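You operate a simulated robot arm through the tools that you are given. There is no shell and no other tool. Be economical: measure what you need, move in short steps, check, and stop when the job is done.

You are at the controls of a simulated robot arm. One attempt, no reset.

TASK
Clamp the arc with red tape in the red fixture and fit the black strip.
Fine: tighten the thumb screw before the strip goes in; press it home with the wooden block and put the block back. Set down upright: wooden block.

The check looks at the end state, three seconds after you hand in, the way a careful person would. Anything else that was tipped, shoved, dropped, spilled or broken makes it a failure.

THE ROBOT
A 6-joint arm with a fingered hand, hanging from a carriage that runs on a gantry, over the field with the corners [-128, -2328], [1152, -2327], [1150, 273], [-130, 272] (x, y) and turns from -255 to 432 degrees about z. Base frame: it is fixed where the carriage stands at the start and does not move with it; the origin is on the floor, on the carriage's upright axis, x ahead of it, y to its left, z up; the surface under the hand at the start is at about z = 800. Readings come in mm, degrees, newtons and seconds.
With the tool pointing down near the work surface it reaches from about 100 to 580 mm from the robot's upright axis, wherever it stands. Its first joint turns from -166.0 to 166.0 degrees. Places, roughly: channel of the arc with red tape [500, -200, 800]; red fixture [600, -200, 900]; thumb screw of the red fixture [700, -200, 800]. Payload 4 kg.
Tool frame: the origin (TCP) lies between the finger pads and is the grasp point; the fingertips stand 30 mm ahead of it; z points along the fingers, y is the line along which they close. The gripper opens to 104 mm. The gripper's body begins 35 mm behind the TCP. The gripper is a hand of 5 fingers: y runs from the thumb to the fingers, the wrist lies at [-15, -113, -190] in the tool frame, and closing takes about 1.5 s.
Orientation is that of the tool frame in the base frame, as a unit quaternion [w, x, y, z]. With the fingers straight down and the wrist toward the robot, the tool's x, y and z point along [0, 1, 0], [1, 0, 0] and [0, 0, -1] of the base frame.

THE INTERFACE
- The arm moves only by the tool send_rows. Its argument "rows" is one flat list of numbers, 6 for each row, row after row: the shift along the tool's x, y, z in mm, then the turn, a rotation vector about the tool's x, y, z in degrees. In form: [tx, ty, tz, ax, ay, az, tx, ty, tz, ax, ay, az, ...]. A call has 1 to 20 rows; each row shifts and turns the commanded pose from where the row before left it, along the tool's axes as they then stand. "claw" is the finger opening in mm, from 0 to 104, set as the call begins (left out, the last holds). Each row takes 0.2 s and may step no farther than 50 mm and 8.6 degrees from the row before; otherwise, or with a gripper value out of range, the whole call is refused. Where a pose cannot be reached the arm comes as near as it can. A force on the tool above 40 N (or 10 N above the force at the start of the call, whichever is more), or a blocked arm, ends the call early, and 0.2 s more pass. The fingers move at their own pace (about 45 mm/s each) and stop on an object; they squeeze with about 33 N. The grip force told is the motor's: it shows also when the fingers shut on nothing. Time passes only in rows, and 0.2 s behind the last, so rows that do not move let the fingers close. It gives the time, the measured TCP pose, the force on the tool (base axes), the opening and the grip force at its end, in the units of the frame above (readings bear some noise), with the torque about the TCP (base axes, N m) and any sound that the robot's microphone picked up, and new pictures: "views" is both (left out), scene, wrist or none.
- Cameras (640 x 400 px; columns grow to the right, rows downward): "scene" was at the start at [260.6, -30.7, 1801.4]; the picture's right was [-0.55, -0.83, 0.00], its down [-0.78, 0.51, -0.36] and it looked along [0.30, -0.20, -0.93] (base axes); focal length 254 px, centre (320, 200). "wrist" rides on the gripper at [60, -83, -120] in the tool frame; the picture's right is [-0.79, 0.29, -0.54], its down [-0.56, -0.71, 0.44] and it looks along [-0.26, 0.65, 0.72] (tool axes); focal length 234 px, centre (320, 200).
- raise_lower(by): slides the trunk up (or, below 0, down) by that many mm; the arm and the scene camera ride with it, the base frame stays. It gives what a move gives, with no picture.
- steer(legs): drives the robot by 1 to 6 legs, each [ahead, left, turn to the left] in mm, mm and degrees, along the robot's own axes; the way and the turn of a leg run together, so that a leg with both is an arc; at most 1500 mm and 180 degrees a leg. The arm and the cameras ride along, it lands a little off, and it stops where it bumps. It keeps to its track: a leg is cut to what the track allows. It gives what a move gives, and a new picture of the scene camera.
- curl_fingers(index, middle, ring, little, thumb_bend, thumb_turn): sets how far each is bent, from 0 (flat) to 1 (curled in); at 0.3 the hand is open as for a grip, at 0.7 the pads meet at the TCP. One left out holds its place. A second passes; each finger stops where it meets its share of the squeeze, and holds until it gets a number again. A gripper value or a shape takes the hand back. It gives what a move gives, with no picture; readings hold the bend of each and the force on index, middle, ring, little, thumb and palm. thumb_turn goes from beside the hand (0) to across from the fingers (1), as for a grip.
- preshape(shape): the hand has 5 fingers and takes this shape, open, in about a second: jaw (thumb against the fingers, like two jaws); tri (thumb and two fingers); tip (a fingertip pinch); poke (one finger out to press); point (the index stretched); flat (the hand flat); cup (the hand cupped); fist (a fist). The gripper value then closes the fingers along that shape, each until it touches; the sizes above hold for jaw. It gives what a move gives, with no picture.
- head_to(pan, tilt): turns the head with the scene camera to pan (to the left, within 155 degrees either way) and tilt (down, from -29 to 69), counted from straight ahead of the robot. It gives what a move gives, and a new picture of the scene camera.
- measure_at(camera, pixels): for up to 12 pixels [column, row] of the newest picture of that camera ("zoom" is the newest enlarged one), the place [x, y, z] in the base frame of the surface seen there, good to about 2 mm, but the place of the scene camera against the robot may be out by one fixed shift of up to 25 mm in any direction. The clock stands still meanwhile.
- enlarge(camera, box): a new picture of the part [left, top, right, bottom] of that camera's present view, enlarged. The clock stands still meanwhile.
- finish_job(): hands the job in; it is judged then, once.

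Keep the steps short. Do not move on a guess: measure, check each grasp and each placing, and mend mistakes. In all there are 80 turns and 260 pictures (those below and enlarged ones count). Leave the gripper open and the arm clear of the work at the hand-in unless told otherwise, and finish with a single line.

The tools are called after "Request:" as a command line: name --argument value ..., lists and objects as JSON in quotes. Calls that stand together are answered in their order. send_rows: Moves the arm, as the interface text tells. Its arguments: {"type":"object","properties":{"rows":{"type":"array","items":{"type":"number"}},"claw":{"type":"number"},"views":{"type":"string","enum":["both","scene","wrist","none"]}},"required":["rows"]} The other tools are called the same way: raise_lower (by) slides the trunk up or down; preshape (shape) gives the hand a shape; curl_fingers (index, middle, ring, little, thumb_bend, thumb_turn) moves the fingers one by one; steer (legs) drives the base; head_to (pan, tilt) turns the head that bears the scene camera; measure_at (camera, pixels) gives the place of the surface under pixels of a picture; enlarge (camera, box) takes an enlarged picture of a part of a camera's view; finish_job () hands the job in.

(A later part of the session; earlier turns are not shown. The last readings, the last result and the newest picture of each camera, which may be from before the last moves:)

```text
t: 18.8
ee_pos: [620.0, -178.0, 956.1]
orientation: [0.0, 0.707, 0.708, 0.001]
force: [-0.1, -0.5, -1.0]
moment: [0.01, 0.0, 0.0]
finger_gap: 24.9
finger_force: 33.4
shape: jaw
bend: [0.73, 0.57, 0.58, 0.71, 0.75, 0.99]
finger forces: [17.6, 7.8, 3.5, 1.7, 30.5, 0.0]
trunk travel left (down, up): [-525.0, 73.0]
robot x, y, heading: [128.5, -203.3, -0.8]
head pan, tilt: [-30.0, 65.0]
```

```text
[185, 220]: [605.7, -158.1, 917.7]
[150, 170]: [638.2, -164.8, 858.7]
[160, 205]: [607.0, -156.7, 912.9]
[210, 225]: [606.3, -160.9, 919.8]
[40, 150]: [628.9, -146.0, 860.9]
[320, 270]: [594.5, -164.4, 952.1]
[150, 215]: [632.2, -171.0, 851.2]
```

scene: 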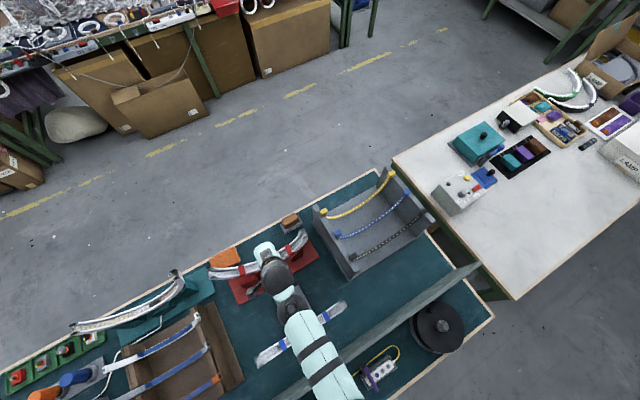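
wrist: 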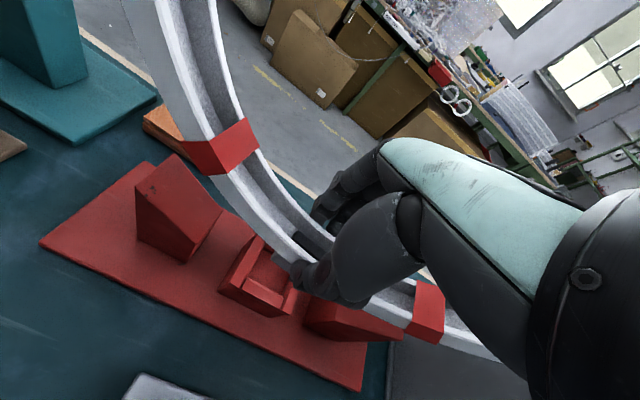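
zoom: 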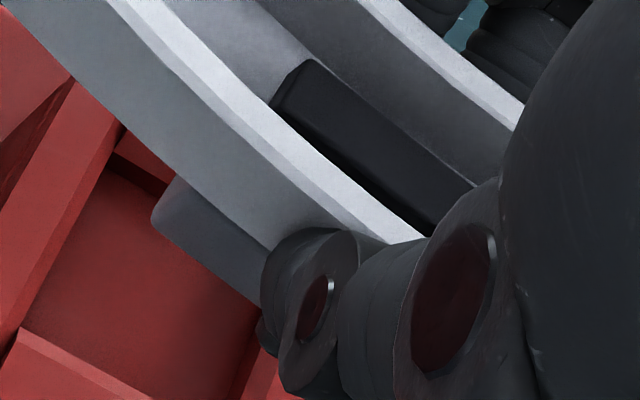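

Foot front face x≈606, left end y≈-156: I need the y-centre more exactly. I'll measure tape edges and pocket walls in fine zooms.

Request:
enlarge --camera "wrist" --box '[170, 100, 280, 190]'

Request:
measure_at --camera "zoom" --pixels '[[210, 425], [220, 390], [90, 270], [190, 275], [235, 400], [150, 290], [430, 140], [500, 250], [280, 330]]'

Request:
enlarge --camera "wrist" --box '[370, 260, 470, 350]'

Request:
measure_at --camera "zoom" --pixels '[[220, 300], [250, 330], [390, 345], [310, 330], [350, 250], [420, 220], [270, 200], [300, 100]]'

Request:
enlarge --camera "wrist" --box '[210, 215, 310, 325]'

Request:
measure_at --camera "zoom" --pixels '[[100, 200], [130, 200], [160, 200], [170, 215], [150, 250], [300, 260], [330, 290], [300, 300], [350, 310], [320, 320], [230, 250], [140, 235]]'

```text
4.44 times, centred on (225, 145) of wrist
```

zoom: 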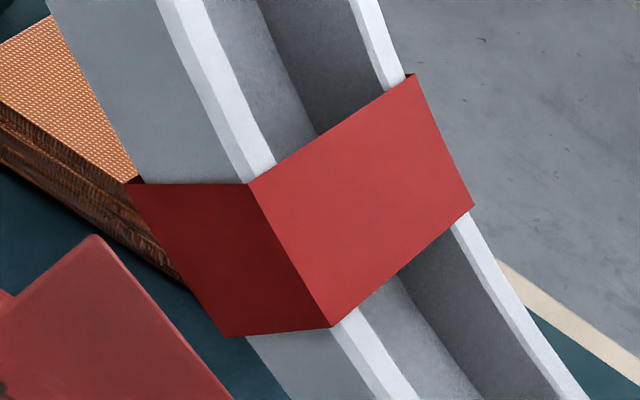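

```text
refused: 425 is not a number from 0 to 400
```

```text
4.44 times, centred on (420, 305) of wrist
```

zoom: 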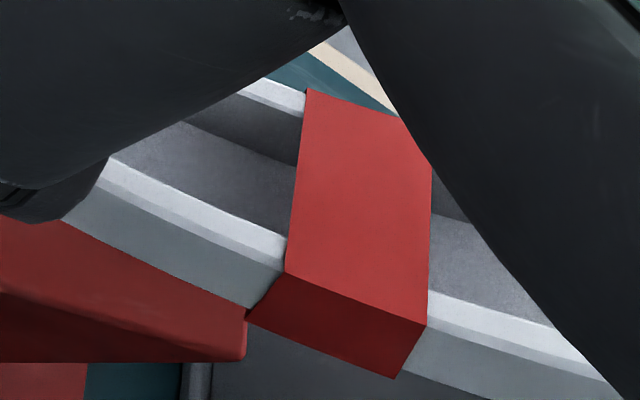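

```text
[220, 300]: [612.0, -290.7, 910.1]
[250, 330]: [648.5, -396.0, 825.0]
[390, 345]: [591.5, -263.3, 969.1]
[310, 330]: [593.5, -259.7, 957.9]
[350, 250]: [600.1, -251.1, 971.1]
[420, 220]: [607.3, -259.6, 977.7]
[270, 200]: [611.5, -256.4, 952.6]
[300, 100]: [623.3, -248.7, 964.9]
```

```text
3.64 times, centred on (260, 270) of wrist
```

zoom: 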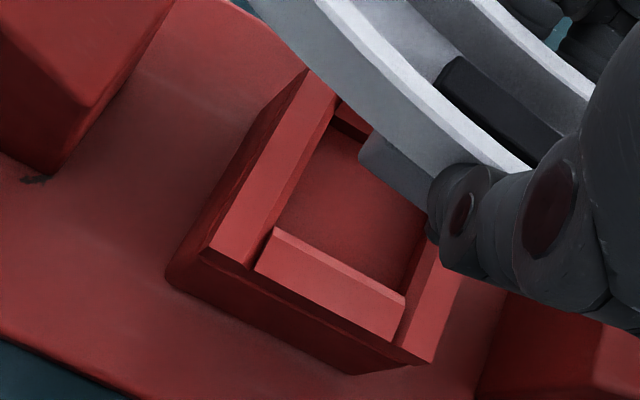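

```text
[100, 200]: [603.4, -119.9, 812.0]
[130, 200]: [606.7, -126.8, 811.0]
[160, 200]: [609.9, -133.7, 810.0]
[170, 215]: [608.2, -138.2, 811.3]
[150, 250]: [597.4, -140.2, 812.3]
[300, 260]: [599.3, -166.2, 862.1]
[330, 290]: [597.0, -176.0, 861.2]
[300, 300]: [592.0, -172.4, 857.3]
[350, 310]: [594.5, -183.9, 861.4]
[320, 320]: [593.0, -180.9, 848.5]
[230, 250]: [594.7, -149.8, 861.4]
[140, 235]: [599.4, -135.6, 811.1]
```

I'll measure tape corners on both sides (inside the tape edges) to find the arc's mid y.

Request:
enlarge --camera "wrist" --box '[370, 260, 470, 350]'

Request:
measure_at --camera "zoom" --pixels '[[292, 268], [422, 318], [312, 96], [275, 285], [290, 272], [418, 325], [245, 318], [260, 245], [440, 310]]'

Request:
enlarge --camera "wrist" --box '[170, 100, 280, 190]'

Request:
measure_at --camera "zoom" --pixels '[[256, 190], [330, 320], [412, 80], [468, 205], [245, 190], [325, 322], [240, 165], [355, 340], [400, 75], [465, 225]]'

Request:
enlarge --camera "wrist" --box '[240, 215, 320, 315]'

Request:
measure_at --camera "zoom" --pixels '[[155, 250], [180, 255], [200, 265], [330, 310], [345, 330], [360, 300], [375, 280], [240, 165], [220, 130], [265, 155], [310, 200], [280, 190]]'

```text
4.44 times, centred on (420, 305) of wrist
```

zoom: 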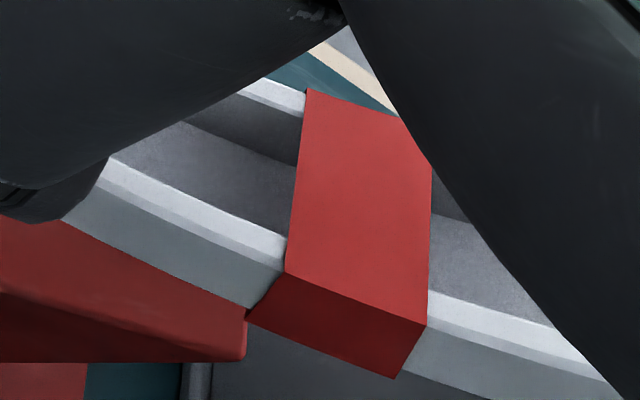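

```text
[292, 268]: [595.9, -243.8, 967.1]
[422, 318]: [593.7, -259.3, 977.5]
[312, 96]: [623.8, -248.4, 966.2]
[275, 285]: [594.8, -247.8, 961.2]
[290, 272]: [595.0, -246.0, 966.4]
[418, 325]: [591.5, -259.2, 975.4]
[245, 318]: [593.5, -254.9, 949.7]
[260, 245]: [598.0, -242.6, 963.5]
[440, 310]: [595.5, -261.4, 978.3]
```

```text
4.44 times, centred on (225, 145) of wrist
```

zoom: 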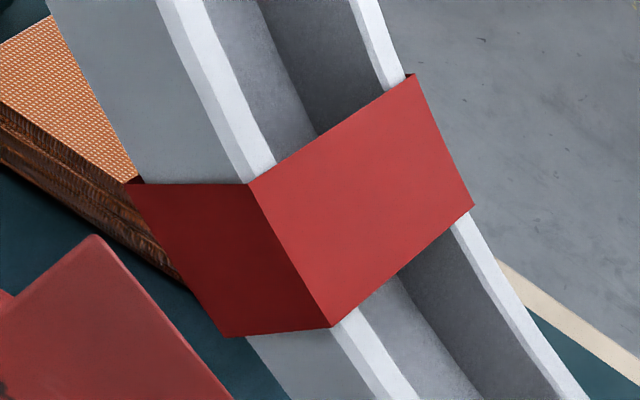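

```text
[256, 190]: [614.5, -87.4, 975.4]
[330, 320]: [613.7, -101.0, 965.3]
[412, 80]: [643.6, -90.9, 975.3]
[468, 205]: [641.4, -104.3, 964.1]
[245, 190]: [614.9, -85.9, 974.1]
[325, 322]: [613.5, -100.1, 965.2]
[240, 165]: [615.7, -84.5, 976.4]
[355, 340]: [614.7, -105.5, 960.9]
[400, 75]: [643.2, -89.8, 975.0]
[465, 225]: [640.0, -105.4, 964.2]
```

```text
4.00 times, centred on (280, 265) of wrist
```

zoom: 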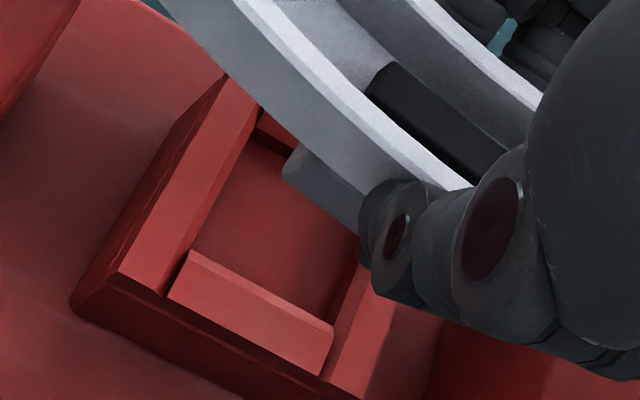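

```text
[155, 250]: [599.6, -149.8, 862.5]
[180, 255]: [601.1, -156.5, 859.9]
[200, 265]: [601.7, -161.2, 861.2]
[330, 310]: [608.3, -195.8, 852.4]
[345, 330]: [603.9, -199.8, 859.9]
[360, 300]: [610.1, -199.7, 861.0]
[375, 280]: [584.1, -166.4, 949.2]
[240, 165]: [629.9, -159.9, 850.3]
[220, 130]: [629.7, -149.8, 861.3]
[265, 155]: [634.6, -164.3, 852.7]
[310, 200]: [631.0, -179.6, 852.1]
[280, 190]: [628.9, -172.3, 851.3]
```

The arc is yawed in the grip by about 7° (left tape x≈614, right ≈594.5). I rotate the hand by that and shift by (+1.7,-2.8) so the foot centers on the pocket, then re-measure.

Request:
send_rows --rows '[-2.8, 1.7, 0, 0, 0, 0, 0, 0, 0, 0, 0, -3.5, 0, 0, 0, 0, 0, -3.6, 0, 0, 0, 0, 0, 0]' --views "wrist"

Request:
enlarge --camera "wrist" --box '[370, 260, 470, 350]'

Request:
enlarge --camera "wrist" --box '[170, 100, 280, 190]'

```text
t: 19.8
ee_pos: [620.7, -179.2, 956.4]
orientation: [0.0, 0.662, 0.75, 0.0]
force: [0.6, 0.1, -1.4]
moment: [0.0, 0.02, 0.02]
finger_gap: 24.7
finger_force: 32.9
shape: jaw
bend: [0.73, 0.57, 0.58, 0.71, 0.75, 0.99]
finger forces: [17.5, 7.7, 3.5, 1.8, 30.4, 0.0]
trunk travel left (down, up): [-525.0, 73.0]
robot x, y, heading: [130.7, -205.9, -1.0]
head pan, tilt: [-30.0, 65.0]
```

wrist: 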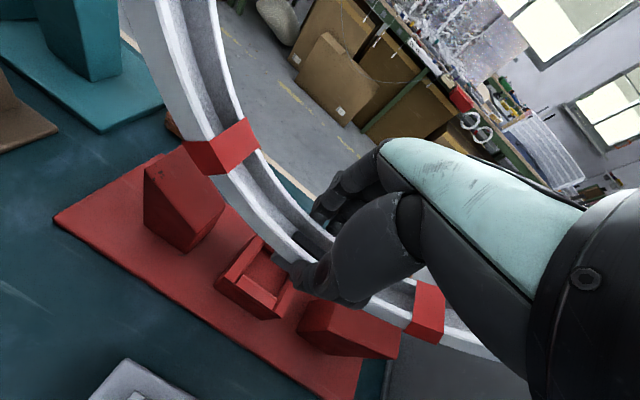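

```text
4.44 times, centred on (420, 305) of wrist
```

zoom: 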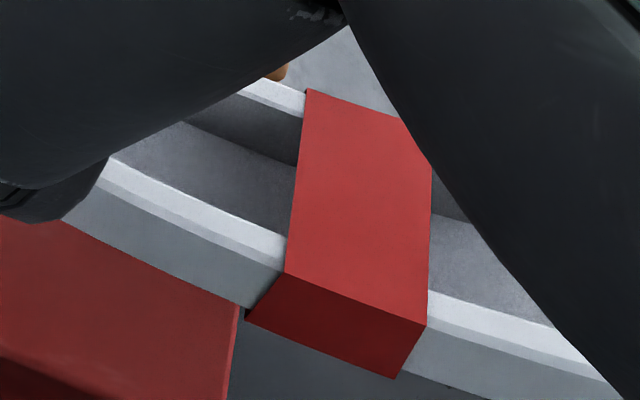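

```text
4.44 times, centred on (225, 145) of wrist
```

zoom: 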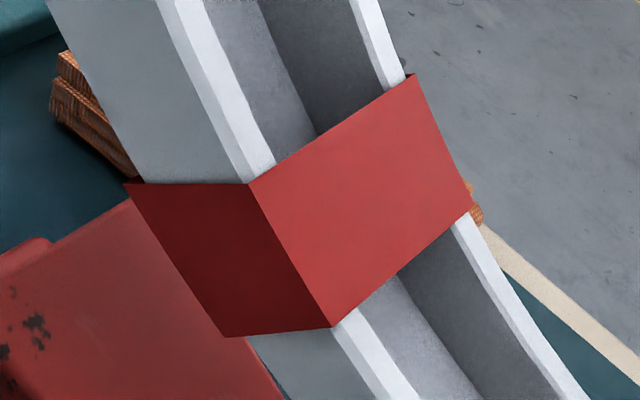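

Request:
measure_at --camera "zoom" --pixels '[[256, 190], [330, 320], [412, 80], [468, 205]]'

Request:
enlarge --camera "wrist" --box '[370, 260, 470, 350]'

Request:
measure_at --camera "zoom" --pixels '[[292, 268], [422, 318], [312, 96]]'

Request:
enlarge --camera "wrist" --box '[220, 220, 320, 320]'

Request:
measure_at --camera "zoom" --pixels '[[245, 150], [260, 165], [285, 185], [300, 220], [175, 200], [275, 290], [320, 270], [200, 130]]'

```text
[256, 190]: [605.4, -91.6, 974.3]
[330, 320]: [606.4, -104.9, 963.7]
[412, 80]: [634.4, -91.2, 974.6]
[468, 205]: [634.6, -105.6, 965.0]
```

```text
4.44 times, centred on (420, 305) of wrist
```

zoom: 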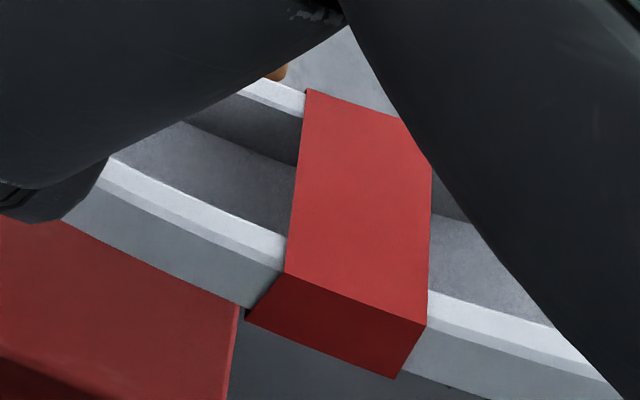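

```text
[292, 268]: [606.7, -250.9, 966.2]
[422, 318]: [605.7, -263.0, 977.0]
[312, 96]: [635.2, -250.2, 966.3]
```

```text
4.00 times, centred on (270, 270) of wrist
```

zoom: 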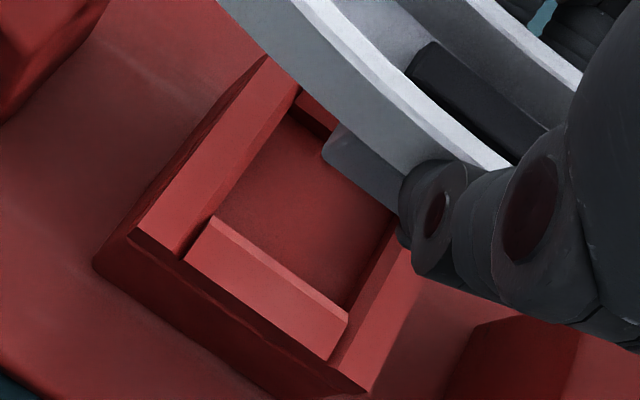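

```text
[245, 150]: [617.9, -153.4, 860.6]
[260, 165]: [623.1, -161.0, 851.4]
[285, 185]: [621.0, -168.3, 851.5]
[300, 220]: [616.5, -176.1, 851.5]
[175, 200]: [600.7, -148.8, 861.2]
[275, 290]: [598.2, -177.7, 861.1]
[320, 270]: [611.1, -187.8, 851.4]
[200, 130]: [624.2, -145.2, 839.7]
```

Now aligned: arc center (620.4,-177.5), yaw 0. Descend to z≈908 and then gently.

Request:
send_rows --rows '[0, 0, 24, 0, 0, 0, 0, 0, 24, 0, 0, 0, 0, 0, 0, 0, 0, 0]' --views "wrist"

Request:
enlarge --camera "wrist" --box '[200, 150, 360, 320]'

```text
t: 20.6
ee_pos: [621.5, -180.1, 907.7]
orientation: [-0.001, 0.662, 0.75, 0.0]
force: [-0.9, 0.1, -2.1]
moment: [-0.01, 0.0, 0.0]
finger_gap: 24.8
finger_force: 33.1
shape: jaw
bend: [0.73, 0.57, 0.58, 0.71, 0.75, 0.99]
finger forces: [17.6, 7.7, 3.5, 1.5, 30.3, 0.0]
trunk travel left (down, up): [-525.0, 73.0]
robot x, y, heading: [129.2, -204.1, -1.0]
head pan, tilt: [-30.0, 65.0]
```

wrist: 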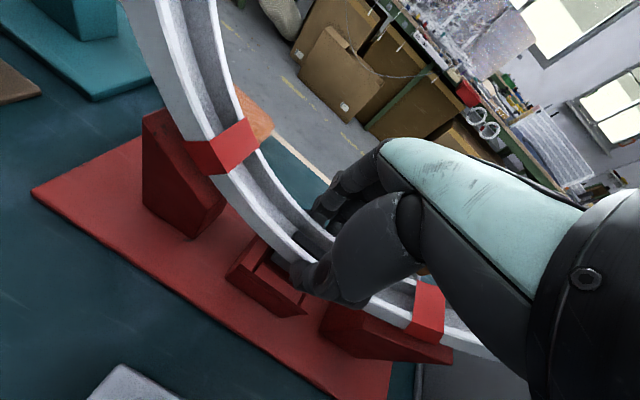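

```text
2.35 times, centred on (280, 235) of wrist
```

zoom: 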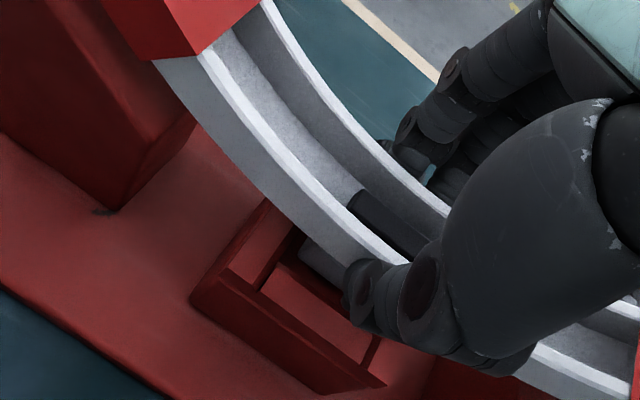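

The foot bottom is just at the pocket's top. I lower in 3 mm steps until contact.

Request:
send_rows --rows '[0, 0, 3, 0, 0, 0, 0, 0, 3, 0, 0, 0, 0, 0, 2, 0, 0, 0, 0, 0, 2, 0, 0, 0, 0, 0, 0, 0, 0, 0]' --views "wrist"

Request:
enlarge --camera "wrist" --box '[200, 150, 360, 320]'

```text
t: 21.8
ee_pos: [622.6, -180.7, 898.6]
orientation: [0.001, 0.662, 0.75, 0.001]
force: [-8.8, 0.0, 19.0]
moment: [-0.02, 0.29, 0.06]
finger_gap: 25.4
finger_force: 32.8
shape: jaw
bend: [0.74, 0.58, 0.59, 0.71, 0.75, 0.99]
finger forces: [17.1, 7.6, 3.7, 1.1, 37.8, 0.1]
trunk travel left (down, up): [-525.0, 73.0]
robot x, y, heading: [132.3, -201.9, -1.0]
head pan, tilt: [-30.0, 65.0]
```

wrist: 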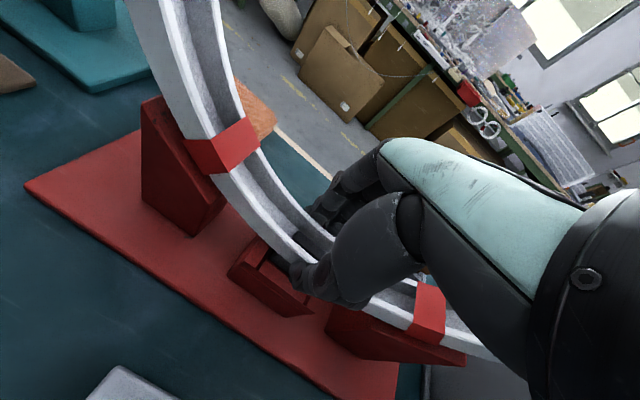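

```text
2.35 times, centred on (280, 235) of wrist
```

zoom: 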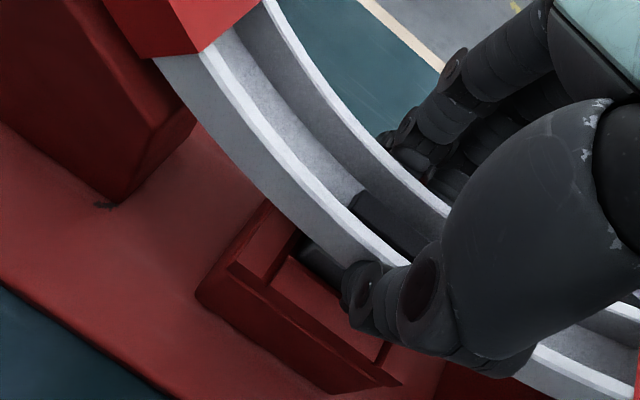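

Contact: +19 N upward. I measure the rim height and x to see whether it is fully seated (expected rim ≈880).

Request:
measure_at --camera "zoom" --pixels '[[300, 180], [340, 225], [320, 255], [310, 265], [410, 175], [200, 60], [275, 10], [355, 210], [250, 270], [350, 320], [345, 290], [275, 275]]'

Request:
enlarge --camera "scene" --box '[200, 215, 330, 310]'

```text
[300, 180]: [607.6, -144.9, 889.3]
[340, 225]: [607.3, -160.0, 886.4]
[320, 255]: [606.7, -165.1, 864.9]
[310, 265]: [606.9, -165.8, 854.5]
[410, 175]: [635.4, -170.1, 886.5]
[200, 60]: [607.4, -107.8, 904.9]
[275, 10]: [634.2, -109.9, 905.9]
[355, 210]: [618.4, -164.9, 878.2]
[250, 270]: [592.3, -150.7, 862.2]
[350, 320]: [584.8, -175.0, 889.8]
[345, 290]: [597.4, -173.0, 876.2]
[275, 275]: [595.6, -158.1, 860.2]
```

```text
4.21 times, centred on (265, 262) of scene
```

zoom: 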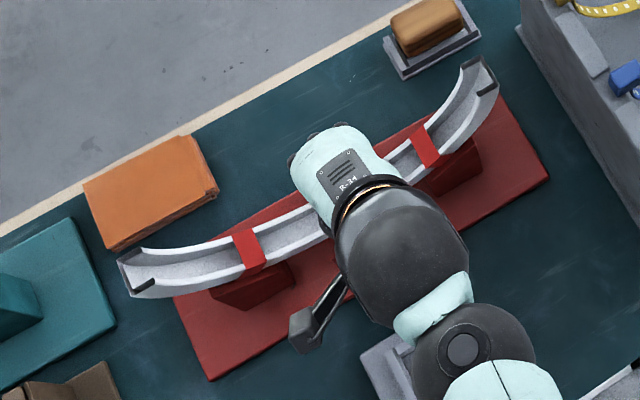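

The foot is down in the pocket (its face seen at z≈854, block 878 = +32 from holder). Seated. I open the hand and rise.

Request:
send_rows --rows '[0, 0, 0, 0, 0, 0, 0, 0, 0, 0, 0, 0, 0, 0, 0, 0, 0, 0, 0, 0, 0, 0, 0, 0, 0, 0, 0, 0, 0, 0, 0, 0, 0, 0, 0, 0]' --claw 104 --views "none"

Request:
send_rows --rows '[0, 0, -25, 0, 0, 0, 0, 0, -45, 0, 0, 0, 0, 0, -45, 0, 0, 0, 0, -45, -20, 0, 0, 0, 0, -45, -20, 0, 0, 0, 0, -40, 0, 0, 0, 0]'

```text
t: 23.2
ee_pos: [620.8, -180.2, 896.9]
orientation: [-0.001, 0.661, 0.751, 0.0]
force: [1.0, -0.2, 0.5]
moment: [0.05, 0.0, 0.01]
finger_gap: 103.4
finger_force: 0.1
shape: jaw
bend: [0.3, 0.3, 0.3, 0.3, 0.3, 0.97]
finger forces: [0.0, 0.0, 0.0, 0.1, 0.0, 0.1]
trunk travel left (down, up): [-525.0, 73.0]
robot x, y, heading: [126.9, -205.0, -1.2]
head pan, tilt: [-30.0, 65.0]
```

```text
t: 24.6
ee_pos: [491.5, -195.5, 1053.3]
orientation: [0.0, 0.662, 0.749, 0.0]
force: [0.1, 0.0, 0.0]
moment: [0.01, 0.03, 0.01]
finger_gap: 104.1
finger_force: 0.0
shape: jaw
bend: [0.3, 0.3, 0.3, 0.3, 0.3, 0.97]
finger forces: [0.1, 0.0, 0.1, 0.0, 0.0, 0.1]
trunk travel left (down, up): [-525.0, 73.0]
robot x, y, heading: [128.9, -202.5, -1.0]
head pan, tilt: [-30.0, 65.0]
```

scene: 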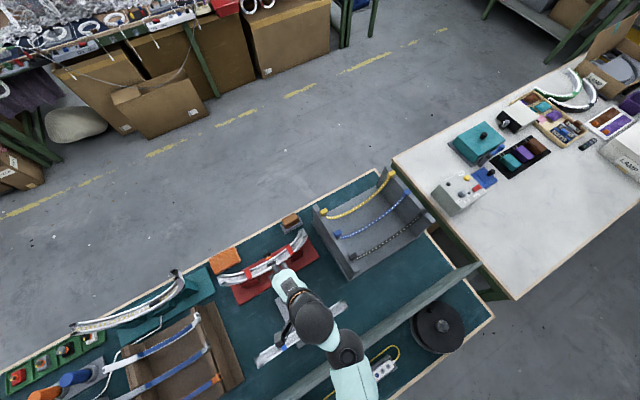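
wrist: 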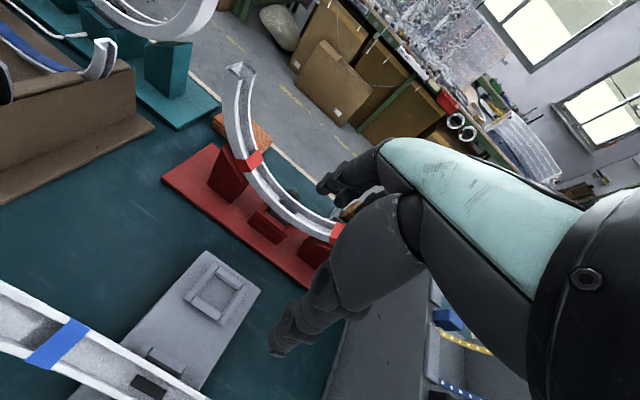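

The arc stands in the fixture. Now the thumb screw: I zoom on the knob, and try the 'tip' shape to see how the fingers lie.

Request:
preshape --shape "tip"

Request:
enlarge --camera "wrist" --box '[200, 110, 440, 370]'

Request:
enlarge --camera "scene" --box '[240, 210, 320, 290]'

```text
t: 25.5
ee_pos: [491.9, -195.8, 1053.1]
orientation: [-0.001, 0.662, 0.749, 0.001]
force: [0.3, -0.2, -1.6]
moment: [0.01, -0.03, -0.01]
finger_gap: 103.9
finger_force: 0.0
shape: tip
bend: [0.3, 0.98, 0.99, 0.99, 0.3, 0.97]
finger forces: [0.1, 0.0, 0.0, 0.0, 0.0, 0.0]
trunk travel left (down, up): [-525.0, 73.0]
robot x, y, heading: [128.4, -201.2, -1.1]
head pan, tilt: [-30.0, 65.0]
```

```text
1.54 times, centred on (320, 240) of wrist
```

zoom: 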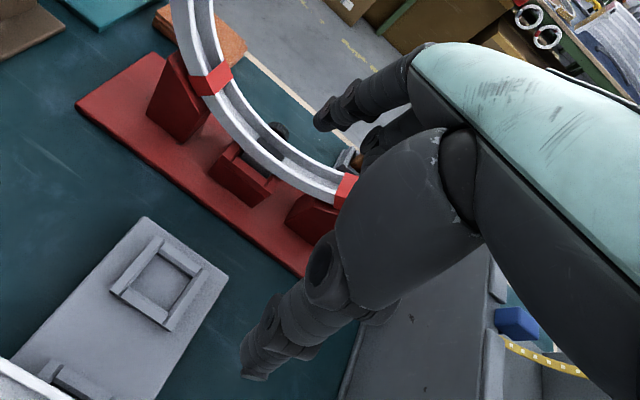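

```text
5.00 times, centred on (280, 250) of scene
```

zoom: 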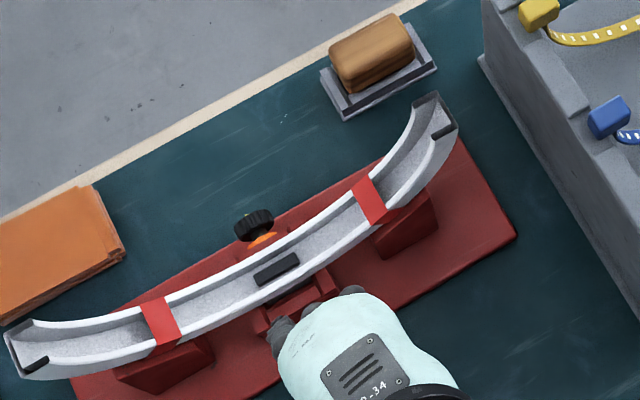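

In 'tip' only thumb and index stand out—good for the knob. I measure the knob, the wooden block tray and bench edge in this clear scene zoom.

Request:
measure_at --camera "zoom" --pixels '[[262, 218], [240, 232], [268, 222], [256, 240], [372, 52], [335, 48], [405, 20], [345, 95], [325, 72], [435, 70], [350, 112], [275, 268]]'

Request:
measure_at --camera "zoom" --pixels '[[300, 50], [150, 135], [280, 165], [20, 255], [410, 55], [345, 85], [148, 305], [178, 360], [360, 185], [385, 220]]'

Request:
enlarge --camera "wrist" --box '[215, 140, 355, 260]'

Request:
measure_at --camera "zoom" --pixels '[[265, 130], [285, 125], [245, 165], [255, 250], [300, 205], [80, 55], [145, 120], [160, 90], [560, 215], [590, 170]]'

```text
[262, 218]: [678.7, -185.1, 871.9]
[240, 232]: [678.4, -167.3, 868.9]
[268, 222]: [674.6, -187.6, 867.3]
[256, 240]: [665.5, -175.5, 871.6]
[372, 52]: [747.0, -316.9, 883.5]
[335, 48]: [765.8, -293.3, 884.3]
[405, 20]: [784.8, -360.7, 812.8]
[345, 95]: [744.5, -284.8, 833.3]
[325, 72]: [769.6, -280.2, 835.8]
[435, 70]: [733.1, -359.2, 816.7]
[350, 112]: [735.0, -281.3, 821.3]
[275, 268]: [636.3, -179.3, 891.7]
```

```text
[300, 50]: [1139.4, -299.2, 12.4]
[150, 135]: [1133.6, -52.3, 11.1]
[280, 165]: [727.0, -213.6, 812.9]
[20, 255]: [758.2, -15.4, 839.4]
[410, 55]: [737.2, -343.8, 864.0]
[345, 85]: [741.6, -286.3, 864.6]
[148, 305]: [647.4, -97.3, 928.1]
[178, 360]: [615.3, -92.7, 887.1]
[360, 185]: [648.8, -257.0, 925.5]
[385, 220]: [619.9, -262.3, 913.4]
```

```text
3.33 times, centred on (285, 200) of wrist
```

zoom: 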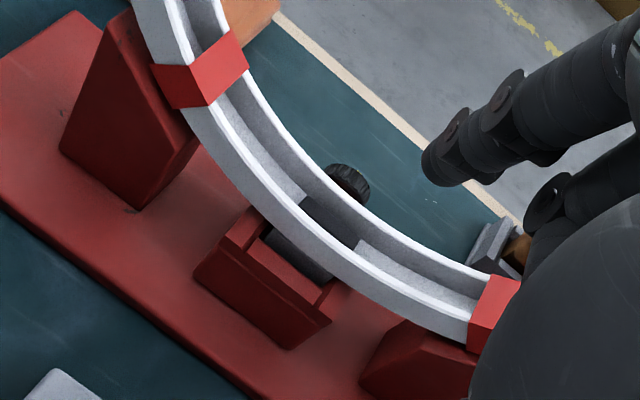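

```text
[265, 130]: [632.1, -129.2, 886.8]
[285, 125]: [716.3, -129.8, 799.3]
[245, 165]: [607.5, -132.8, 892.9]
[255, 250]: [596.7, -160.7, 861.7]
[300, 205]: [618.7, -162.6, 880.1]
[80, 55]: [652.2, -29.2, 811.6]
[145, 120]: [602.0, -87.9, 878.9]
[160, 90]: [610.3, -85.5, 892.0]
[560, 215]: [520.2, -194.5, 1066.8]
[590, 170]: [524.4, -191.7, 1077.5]
```

Scene bias is about (+16,-2,+13). Knob truly at about x 663, z 847; the block stands near (740,-316). I'll raise the arm, then stand to the right of the fixture facing +y, so the hand can straddle the knob along y.

Request:
send_rows --rows '[0, 0, -50, 0, 0, 0, 0, 0, -50, 0, 0, 0, 0, 0, -50, 0, 0, 0, 0, 0, -50, 0, 0, 0]' --views "none"

Request:
steer --legs '[[0, 0, 91], [-438, -661, 0]]'

Request:
head_to --pan 30 --tilt 62

```text
t: 26.5
ee_pos: [522.9, -171.4, 1133.3]
orientation: [0.025, 0.667, 0.745, 0.008]
force: [0.2, -0.7, -0.2]
moment: [-0.01, 0.0, 0.01]
finger_gap: 103.9
finger_force: 0.1
shape: tip
bend: [0.3, 0.98, 0.99, 0.99, 0.3, 0.97]
finger forces: [0.1, 0.0, 0.0, 0.1, 0.0, 0.1]
out of reach, approached as far as the arm can: row 2, 3, 4
trunk travel left (down, up): [-525.0, 73.0]
robot x, y, heading: [126.9, -204.6, -1.2]
head pan, tilt: [-30.0, 65.0]
```

```text
t: 34.6
ee_pos: [750.8, -247.6, 1132.5]
orientation: [0.012, -0.062, 0.998, 0.024]
force: [-0.1, 0.1, -0.7]
moment: [0.03, 0.0, 0.02]
finger_gap: 103.8
finger_force: 0.2
shape: tip
bend: [0.3, 0.98, 0.99, 0.99, 0.3, 0.97]
finger forces: [0.0, 0.1, 0.0, 0.0, 0.1, 0.0]
trunk travel left (down, up): [-525.0, 73.0]
robot x, y, heading: [785.4, -642.8, 89.5]
head pan, tilt: [-30.0, 65.0]
```

scene: 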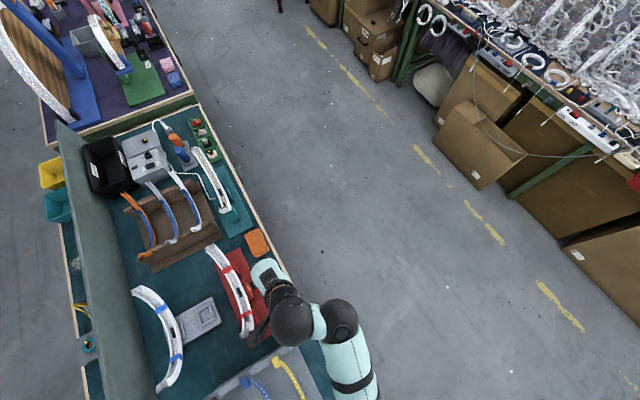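

```text
t: 35.9
ee_pos: [751.3, -246.8, 1132.8]
orientation: [0.011, -0.063, 0.998, 0.024]
force: [-0.3, -1.2, -0.3]
moment: [-0.01, 0.0, 0.01]
finger_gap: 104.4
finger_force: 0.0
shape: tip
bend: [0.3, 0.98, 0.99, 0.99, 0.3, 0.97]
finger forces: [0.1, 0.0, 0.0, 0.0, 0.0, 0.0]
trunk travel left (down, up): [-525.0, 73.0]
robot x, y, heading: [786.3, -641.9, 89.9]
head pan, tilt: [30.0, 62.0]
```

scene: 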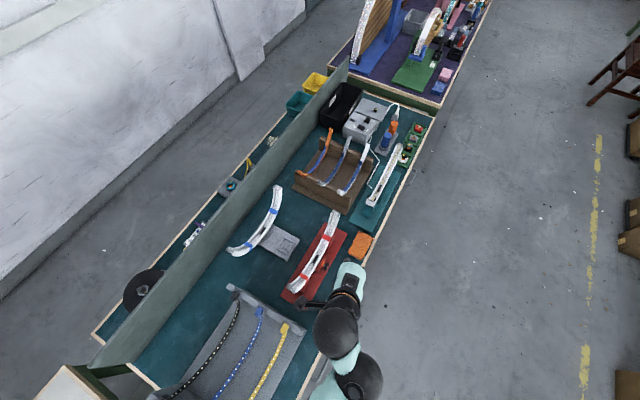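

I'm at (786,-642) facing +y, and the hand is nearly square to y. I straighten the orientation, move to about (720,-180,985) and tilt the hand 35° so it leans out to +x, away from the arc.

Request:
send_rows --rows '[0, 0, 0, 2.75, 1.26, 7.2, 8, 17, 37, 0, 0, 0, 8, 17, 37, 0, 0, 0, 8, 17, 37, 0, 0, 0, 7, 16, 37, 0, 0, 0, 0, 0, 0, 0, 7, 0, 0, 0, 0, 0, 7, 0, 0, 0, 0, 0, 7, 0, 0, 0, 0, 0, 7, 0, 0, 0, 0, 0, 7, 0]'

```text
t: 38.1
ee_pos: [704.9, -210.2, 1134.6]
orientation: [-0.302, 0.001, 0.953, 0.002]
force: [0.4, -0.3, -1.0]
moment: [-0.01, 0.02, -0.02]
finger_gap: 103.8
finger_force: 0.0
shape: tip
bend: [0.3, 0.98, 0.99, 0.99, 0.3, 0.97]
finger forces: [0.0, 0.1, 0.0, 0.2, 0.0, 0.1]
out of reach, approached as far as the arm can: row 2, 3, 4, 5, 7
trunk travel left (down, up): [-525.0, 73.0]
robot x, y, heading: [789.9, -637.3, 89.9]
head pan, tilt: [30.0, 62.0]
```

scene: 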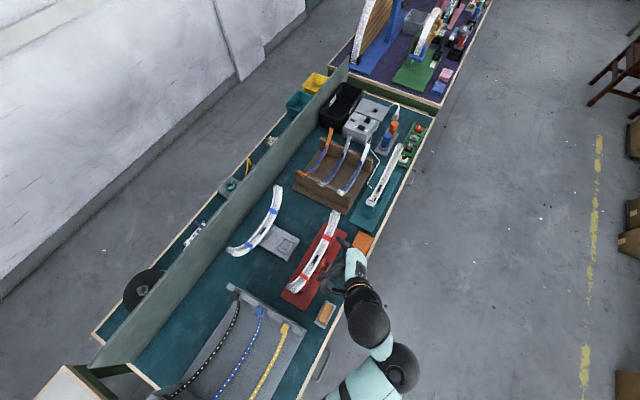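
wrist: 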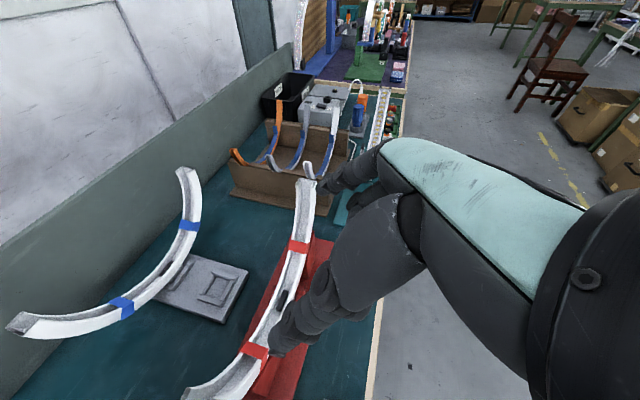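

Tilt is right (35°) but the arm couldn't lower itself; I'll use the trunk instead, first 150 mm down.

Request:
raise_lower --by -150

Request:
send_rows --rows '[12, 11, 8, 0, 0, 0, 12, 11, 8, 0, 0, 0, 0, 11, 0, 0, 0, 0]'

```text
t: 39.9
ee_pos: [705.0, -210.4, 983.0]
orientation: [-0.3, 0.0, 0.954, 0.002]
force: [-0.1, -0.4, 0.7]
moment: [0.02, 0.02, 0.02]
finger_gap: 103.9
finger_force: 0.1
shape: tip
bend: [0.3, 0.98, 0.99, 0.99, 0.3, 0.97]
finger forces: [0.0, 0.0, 0.1, 0.0, 0.0, 0.0]
trunk travel left (down, up): [-375.0, 223.0]
robot x, y, heading: [788.1, -637.6, 89.8]
head pan, tilt: [30.0, 62.0]
```

```text
t: 40.7
ee_pos: [676.3, -176.8, 983.7]
orientation: [-0.3, 0.001, 0.954, 0.002]
force: [0.5, -0.3, -0.3]
moment: [0.0, 0.0, 0.01]
finger_gap: 103.8
finger_force: 0.0
shape: tip
bend: [0.3, 0.98, 0.99, 0.99, 0.3, 0.97]
finger forces: [0.0, 0.0, 0.0, 0.0, 0.1, 0.1]
trunk travel left (down, up): [-375.0, 223.0]
robot x, y, heading: [784.1, -642.6, 89.8]
head pan, tilt: [30.0, 62.0]
```

scene: 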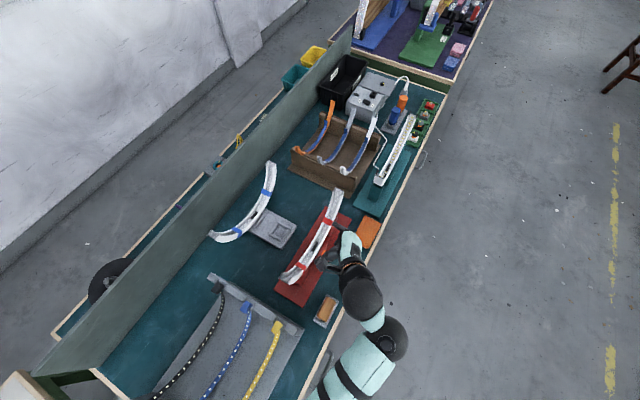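
wrist: 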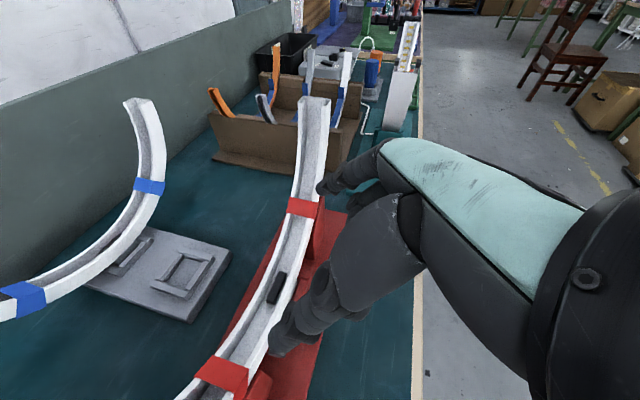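

I check the hand tips' positions against the knob (hidden) in this view.

Request:
enlarge --camera "wrist" --box '[230, 140, 430, 380]'

Request:
measure_at --camera "wrist" --pixels '[[276, 348], [283, 330], [320, 188], [328, 184], [277, 285], [305, 207], [220, 375], [262, 330], [335, 270]]'

Request:
enlarge --camera "scene" --box '[280, 180, 400, 330]'

```text
1.67 times, centred on (330, 260) of wrist
```

zoom: 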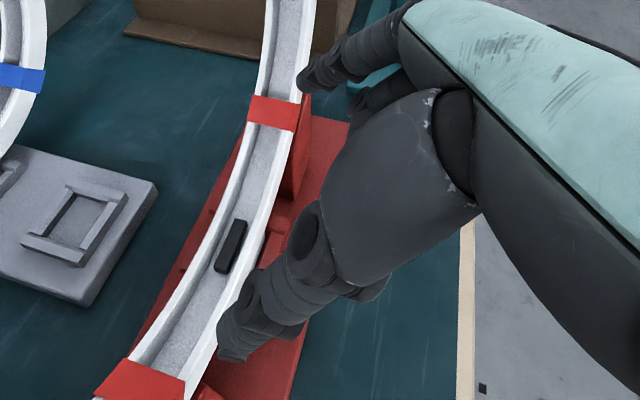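

```text
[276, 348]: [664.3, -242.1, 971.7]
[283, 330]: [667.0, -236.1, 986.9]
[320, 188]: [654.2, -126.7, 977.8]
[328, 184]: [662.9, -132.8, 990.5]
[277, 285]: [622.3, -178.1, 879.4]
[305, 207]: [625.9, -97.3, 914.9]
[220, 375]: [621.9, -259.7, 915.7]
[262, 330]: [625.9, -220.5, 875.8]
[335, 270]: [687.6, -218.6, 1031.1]
```

```text
2.67 times, centred on (340, 255) of scene
```

zoom: 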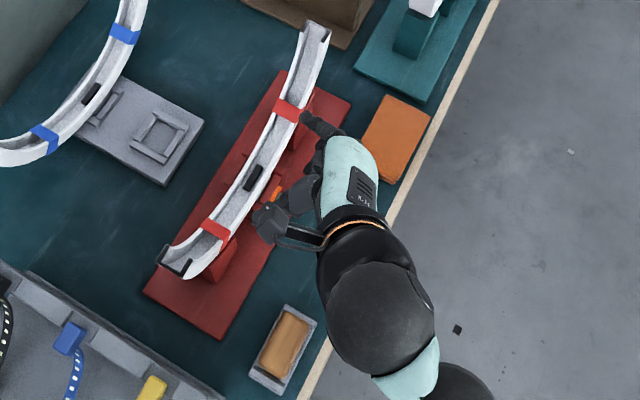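

Tips are symmetric enough. I reduce the tilt to 20° (to keep fingertips clear of the fixture's back wall), then lower the trunk 85 mm and re-check.

Request:
send_rows --rows '[0, 0, 0, 0, -7.5, 0, 0, 0, 0, 0, -7.5, 0, 0, 0, 0, 0, 0, 0]' --views "none"

Request:
raise_lower --by -85

Request:
send_rows --rows '[0, 0, 0, 0, 0, 0]'

Request:
enlarge --camera "scene" --box '[270, 180, 430, 330]'

```text
t: 41.5
ee_pos: [674.9, -177.0, 985.0]
orientation: [-0.173, 0.0, 0.985, 0.002]
force: [0.0, 0.1, -0.9]
moment: [0.01, -0.01, 0.03]
finger_gap: 103.9
finger_force: 0.1
shape: tip
bend: [0.3, 0.98, 0.99, 0.99, 0.3, 0.97]
finger forces: [0.0, 0.1, 0.0, 0.0, 0.1, 0.0]
trunk travel left (down, up): [-375.0, 223.0]
robot x, y, heading: [785.1, -638.3, 89.9]
head pan, tilt: [30.0, 62.0]
```

```text
t: 42.7
ee_pos: [675.5, -177.0, 898.7]
orientation: [-0.173, 0.001, 0.985, 0.002]
force: [-0.4, -0.3, -0.2]
moment: [-0.01, 0.0, 0.0]
finger_gap: 103.9
finger_force: 0.2
shape: tip
bend: [0.3, 0.98, 0.99, 0.99, 0.3, 0.97]
finger forces: [0.0, 0.0, 0.1, 0.0, 0.0, 0.0]
trunk travel left (down, up): [-290.0, 308.0]
robot x, y, heading: [786.6, -636.4, 89.5]
head pan, tilt: [30.0, 62.0]
```

```text
t: 43.1
ee_pos: [675.6, -177.3, 899.4]
orientation: [-0.172, 0.001, 0.985, 0.002]
force: [-0.3, 0.1, -0.3]
moment: [0.02, -0.04, 0.0]
finger_gap: 103.7
finger_force: 0.1
shape: tip
bend: [0.3, 0.98, 0.99, 0.99, 0.3, 0.97]
finger forces: [0.0, 0.1, 0.1, 0.0, 0.0, 0.0]
trunk travel left (down, up): [-290.0, 308.0]
robot x, y, heading: [789.8, -635.9, 89.7]
head pan, tilt: [30.0, 62.0]
```

scene: 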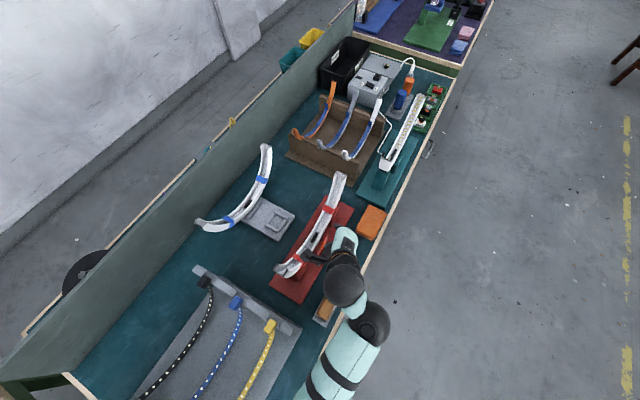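
wrist: 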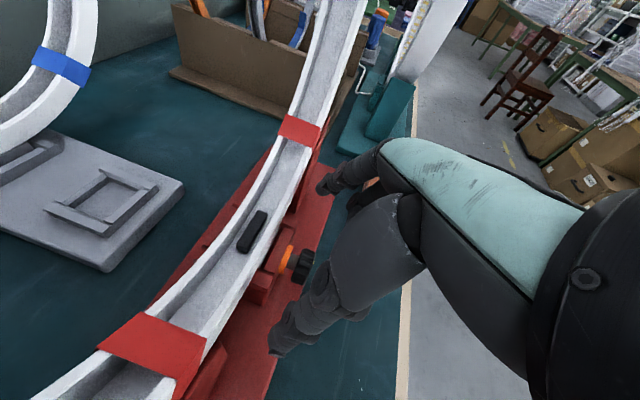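

```text
2.67 times, centred on (350, 255) of scene
```

zoom: 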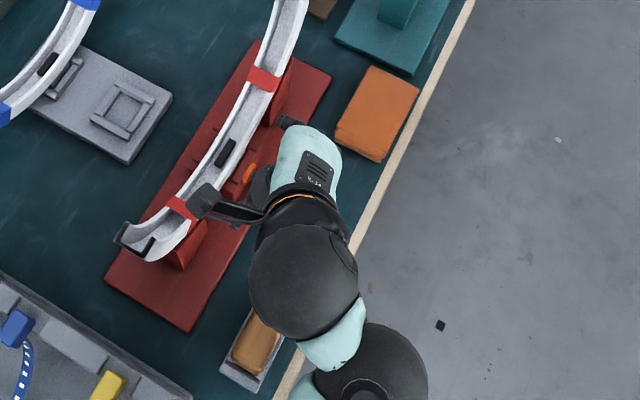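

The knob is now visible at about (303,265) in the wrist view. I zoom and measure it.

Request:
enlarge --camera "wrist" --box '[230, 220, 350, 370]'

Request:
measure_at --camera "wrist" --pixels '[[305, 253], [297, 265], [293, 275], [310, 260], [302, 258], [288, 257], [300, 272], [278, 350], [322, 188], [311, 252]]'

```text
2.67 times, centred on (290, 295) of wrist
```

zoom: 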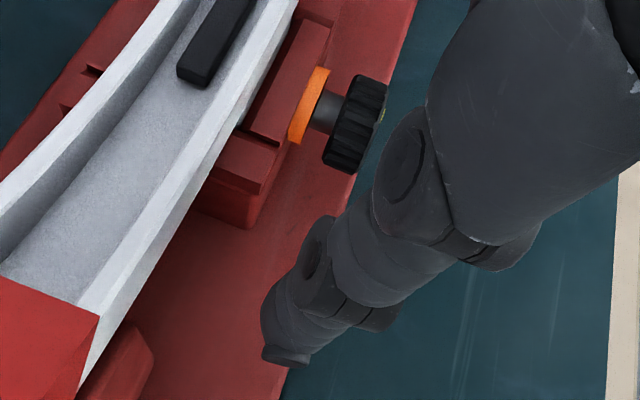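

```text
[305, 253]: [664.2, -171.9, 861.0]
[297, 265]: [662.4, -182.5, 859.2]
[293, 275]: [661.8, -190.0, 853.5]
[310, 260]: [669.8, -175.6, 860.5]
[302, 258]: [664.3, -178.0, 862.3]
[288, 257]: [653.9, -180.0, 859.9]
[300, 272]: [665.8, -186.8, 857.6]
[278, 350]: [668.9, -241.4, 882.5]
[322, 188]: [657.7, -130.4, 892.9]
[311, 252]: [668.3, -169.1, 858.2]
```

Knob center (667,-177.5,848.5), radius 13.5. The hand is right above; I lower 39 mm by the trunk and close thumb and index on it.

Request:
raise_lower --by -39

Request:
send_rows --rows '[0, 0, 0, 0, 0, 0, 0, 0, 0, 0, 0, 0, 0, 0, 0, 0, 0, 0, 0, 0, 0, 0, 0, 0, 0, 0, 0, 0, 0, 0, 0, 0, 0, 0, 0, 0, 0, 0, 0, 0, 0, 0]' --claw 12

Request:
enlarge --camera "wrist" --box '[230, 170, 390, 350]'

```text
t: 43.9
ee_pos: [675.2, -178.0, 861.1]
orientation: [-0.173, 0.0, 0.985, 0.002]
force: [-1.2, 0.5, 0.6]
moment: [-0.01, 0.01, -0.03]
finger_gap: 103.9
finger_force: 0.0
shape: tip
bend: [0.3, 0.98, 0.99, 0.99, 0.3, 0.97]
finger forces: [0.1, 0.0, 0.0, 0.0, 0.0, 0.1]
trunk travel left (down, up): [-251.0, 347.0]
robot x, y, heading: [786.4, -637.6, 89.5]
head pan, tilt: [30.0, 62.0]
```

```text
t: 45.5
ee_pos: [674.9, -178.3, 858.5]
orientation: [-0.172, 0.001, 0.985, 0.0]
force: [-1.5, 1.0, -15.6]
moment: [-0.03, -0.12, -0.26]
finger_gap: 19.6
finger_force: 33.3
shape: tip
bend: [0.73, 1.0, 1.0, 1.0, 0.75, 1.0]
finger forces: [28.5, 0.1, 0.0, 0.0, 27.9, 0.1]
trunk travel left (down, up): [-251.0, 347.0]
robot x, y, heading: [786.4, -642.0, 89.5]
head pan, tilt: [30.0, 62.0]
```

scene: 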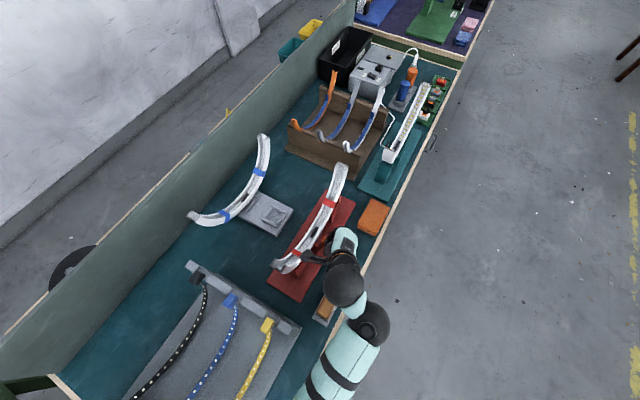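
wrist: 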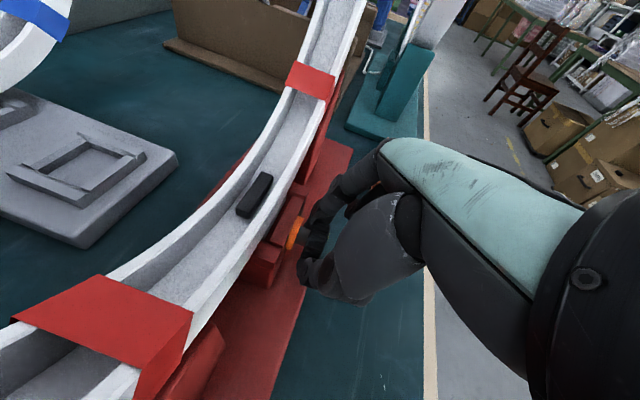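

```text
2.22 times, centred on (310, 260) of wrist
```

zoom: 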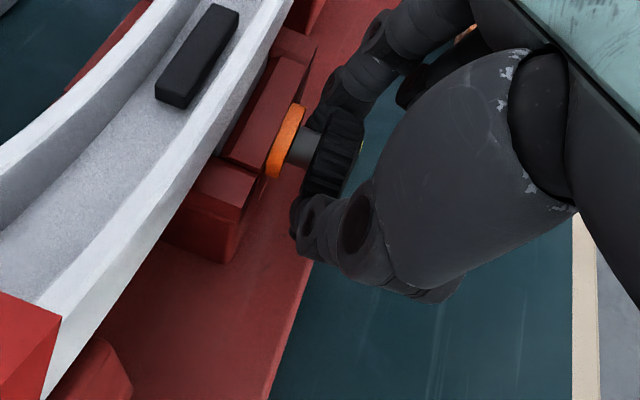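

Fingers closed slightly below the knob's middle (gap 19.6, -16 N pull). I open, rise 7 mm along the tool, and re-grip.

Request:
send_rows --rows '[0, 0, 0, 0, 0, 0, 0, 0, 0, 0, 0, 0, 0, 0, 0, 0, 0, 0, 0, 0, -7, 0, 0, 0, 0, 0, 0, 0, 0, 0]' --claw 60 --views "none"

Request:
send_rows --rows '[0, 0, 0, 0, 0, 0, 0, 0, 0, 0, 0, 0, 0, 0, 0, 0, 0, 0, 0, 0, 0, 0, 0, 0, 0, 0, 0, 0, 0, 0]' --claw 12 --views "none"

Request:
enlarge --camera "wrist" --box '[250, 180, 370, 320]'

```text
t: 46.7
ee_pos: [678.0, -175.7, 867.9]
orientation: [-0.173, 0.002, 0.985, 0.002]
force: [0.0, 0.8, 0.1]
moment: [0.01, 0.0, 0.01]
finger_gap: 59.3
finger_force: 0.0
shape: tip
bend: [0.73, 0.98, 0.99, 0.99, 0.66, 0.99]
finger forces: [0.0, 0.0, 0.1, 0.0, 0.0, 0.1]
trunk travel left (down, up): [-251.0, 347.0]
robot x, y, heading: [788.0, -637.4, 89.6]
head pan, tilt: [30.0, 62.0]
```

```text
t: 47.9
ee_pos: [677.6, -177.9, 865.7]
orientation: [-0.172, 0.001, 0.985, 0.001]
force: [-0.8, 0.5, -6.3]
moment: [-0.01, -0.05, -0.21]
finger_gap: 23.3
finger_force: 32.7
shape: tip
bend: [0.73, 1.0, 1.0, 1.0, 0.75, 1.0]
finger forces: [28.4, 0.1, 0.1, 0.0, 29.1, 0.0]
trunk travel left (down, up): [-251.0, 347.0]
robot x, y, heading: [788.6, -637.4, 89.7]
head pan, tilt: [30.0, 62.0]
```

```text
2.86 times, centred on (310, 250) of wrist
```

zoom: 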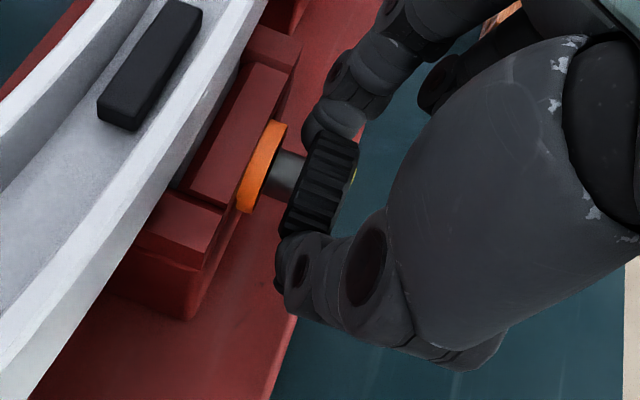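

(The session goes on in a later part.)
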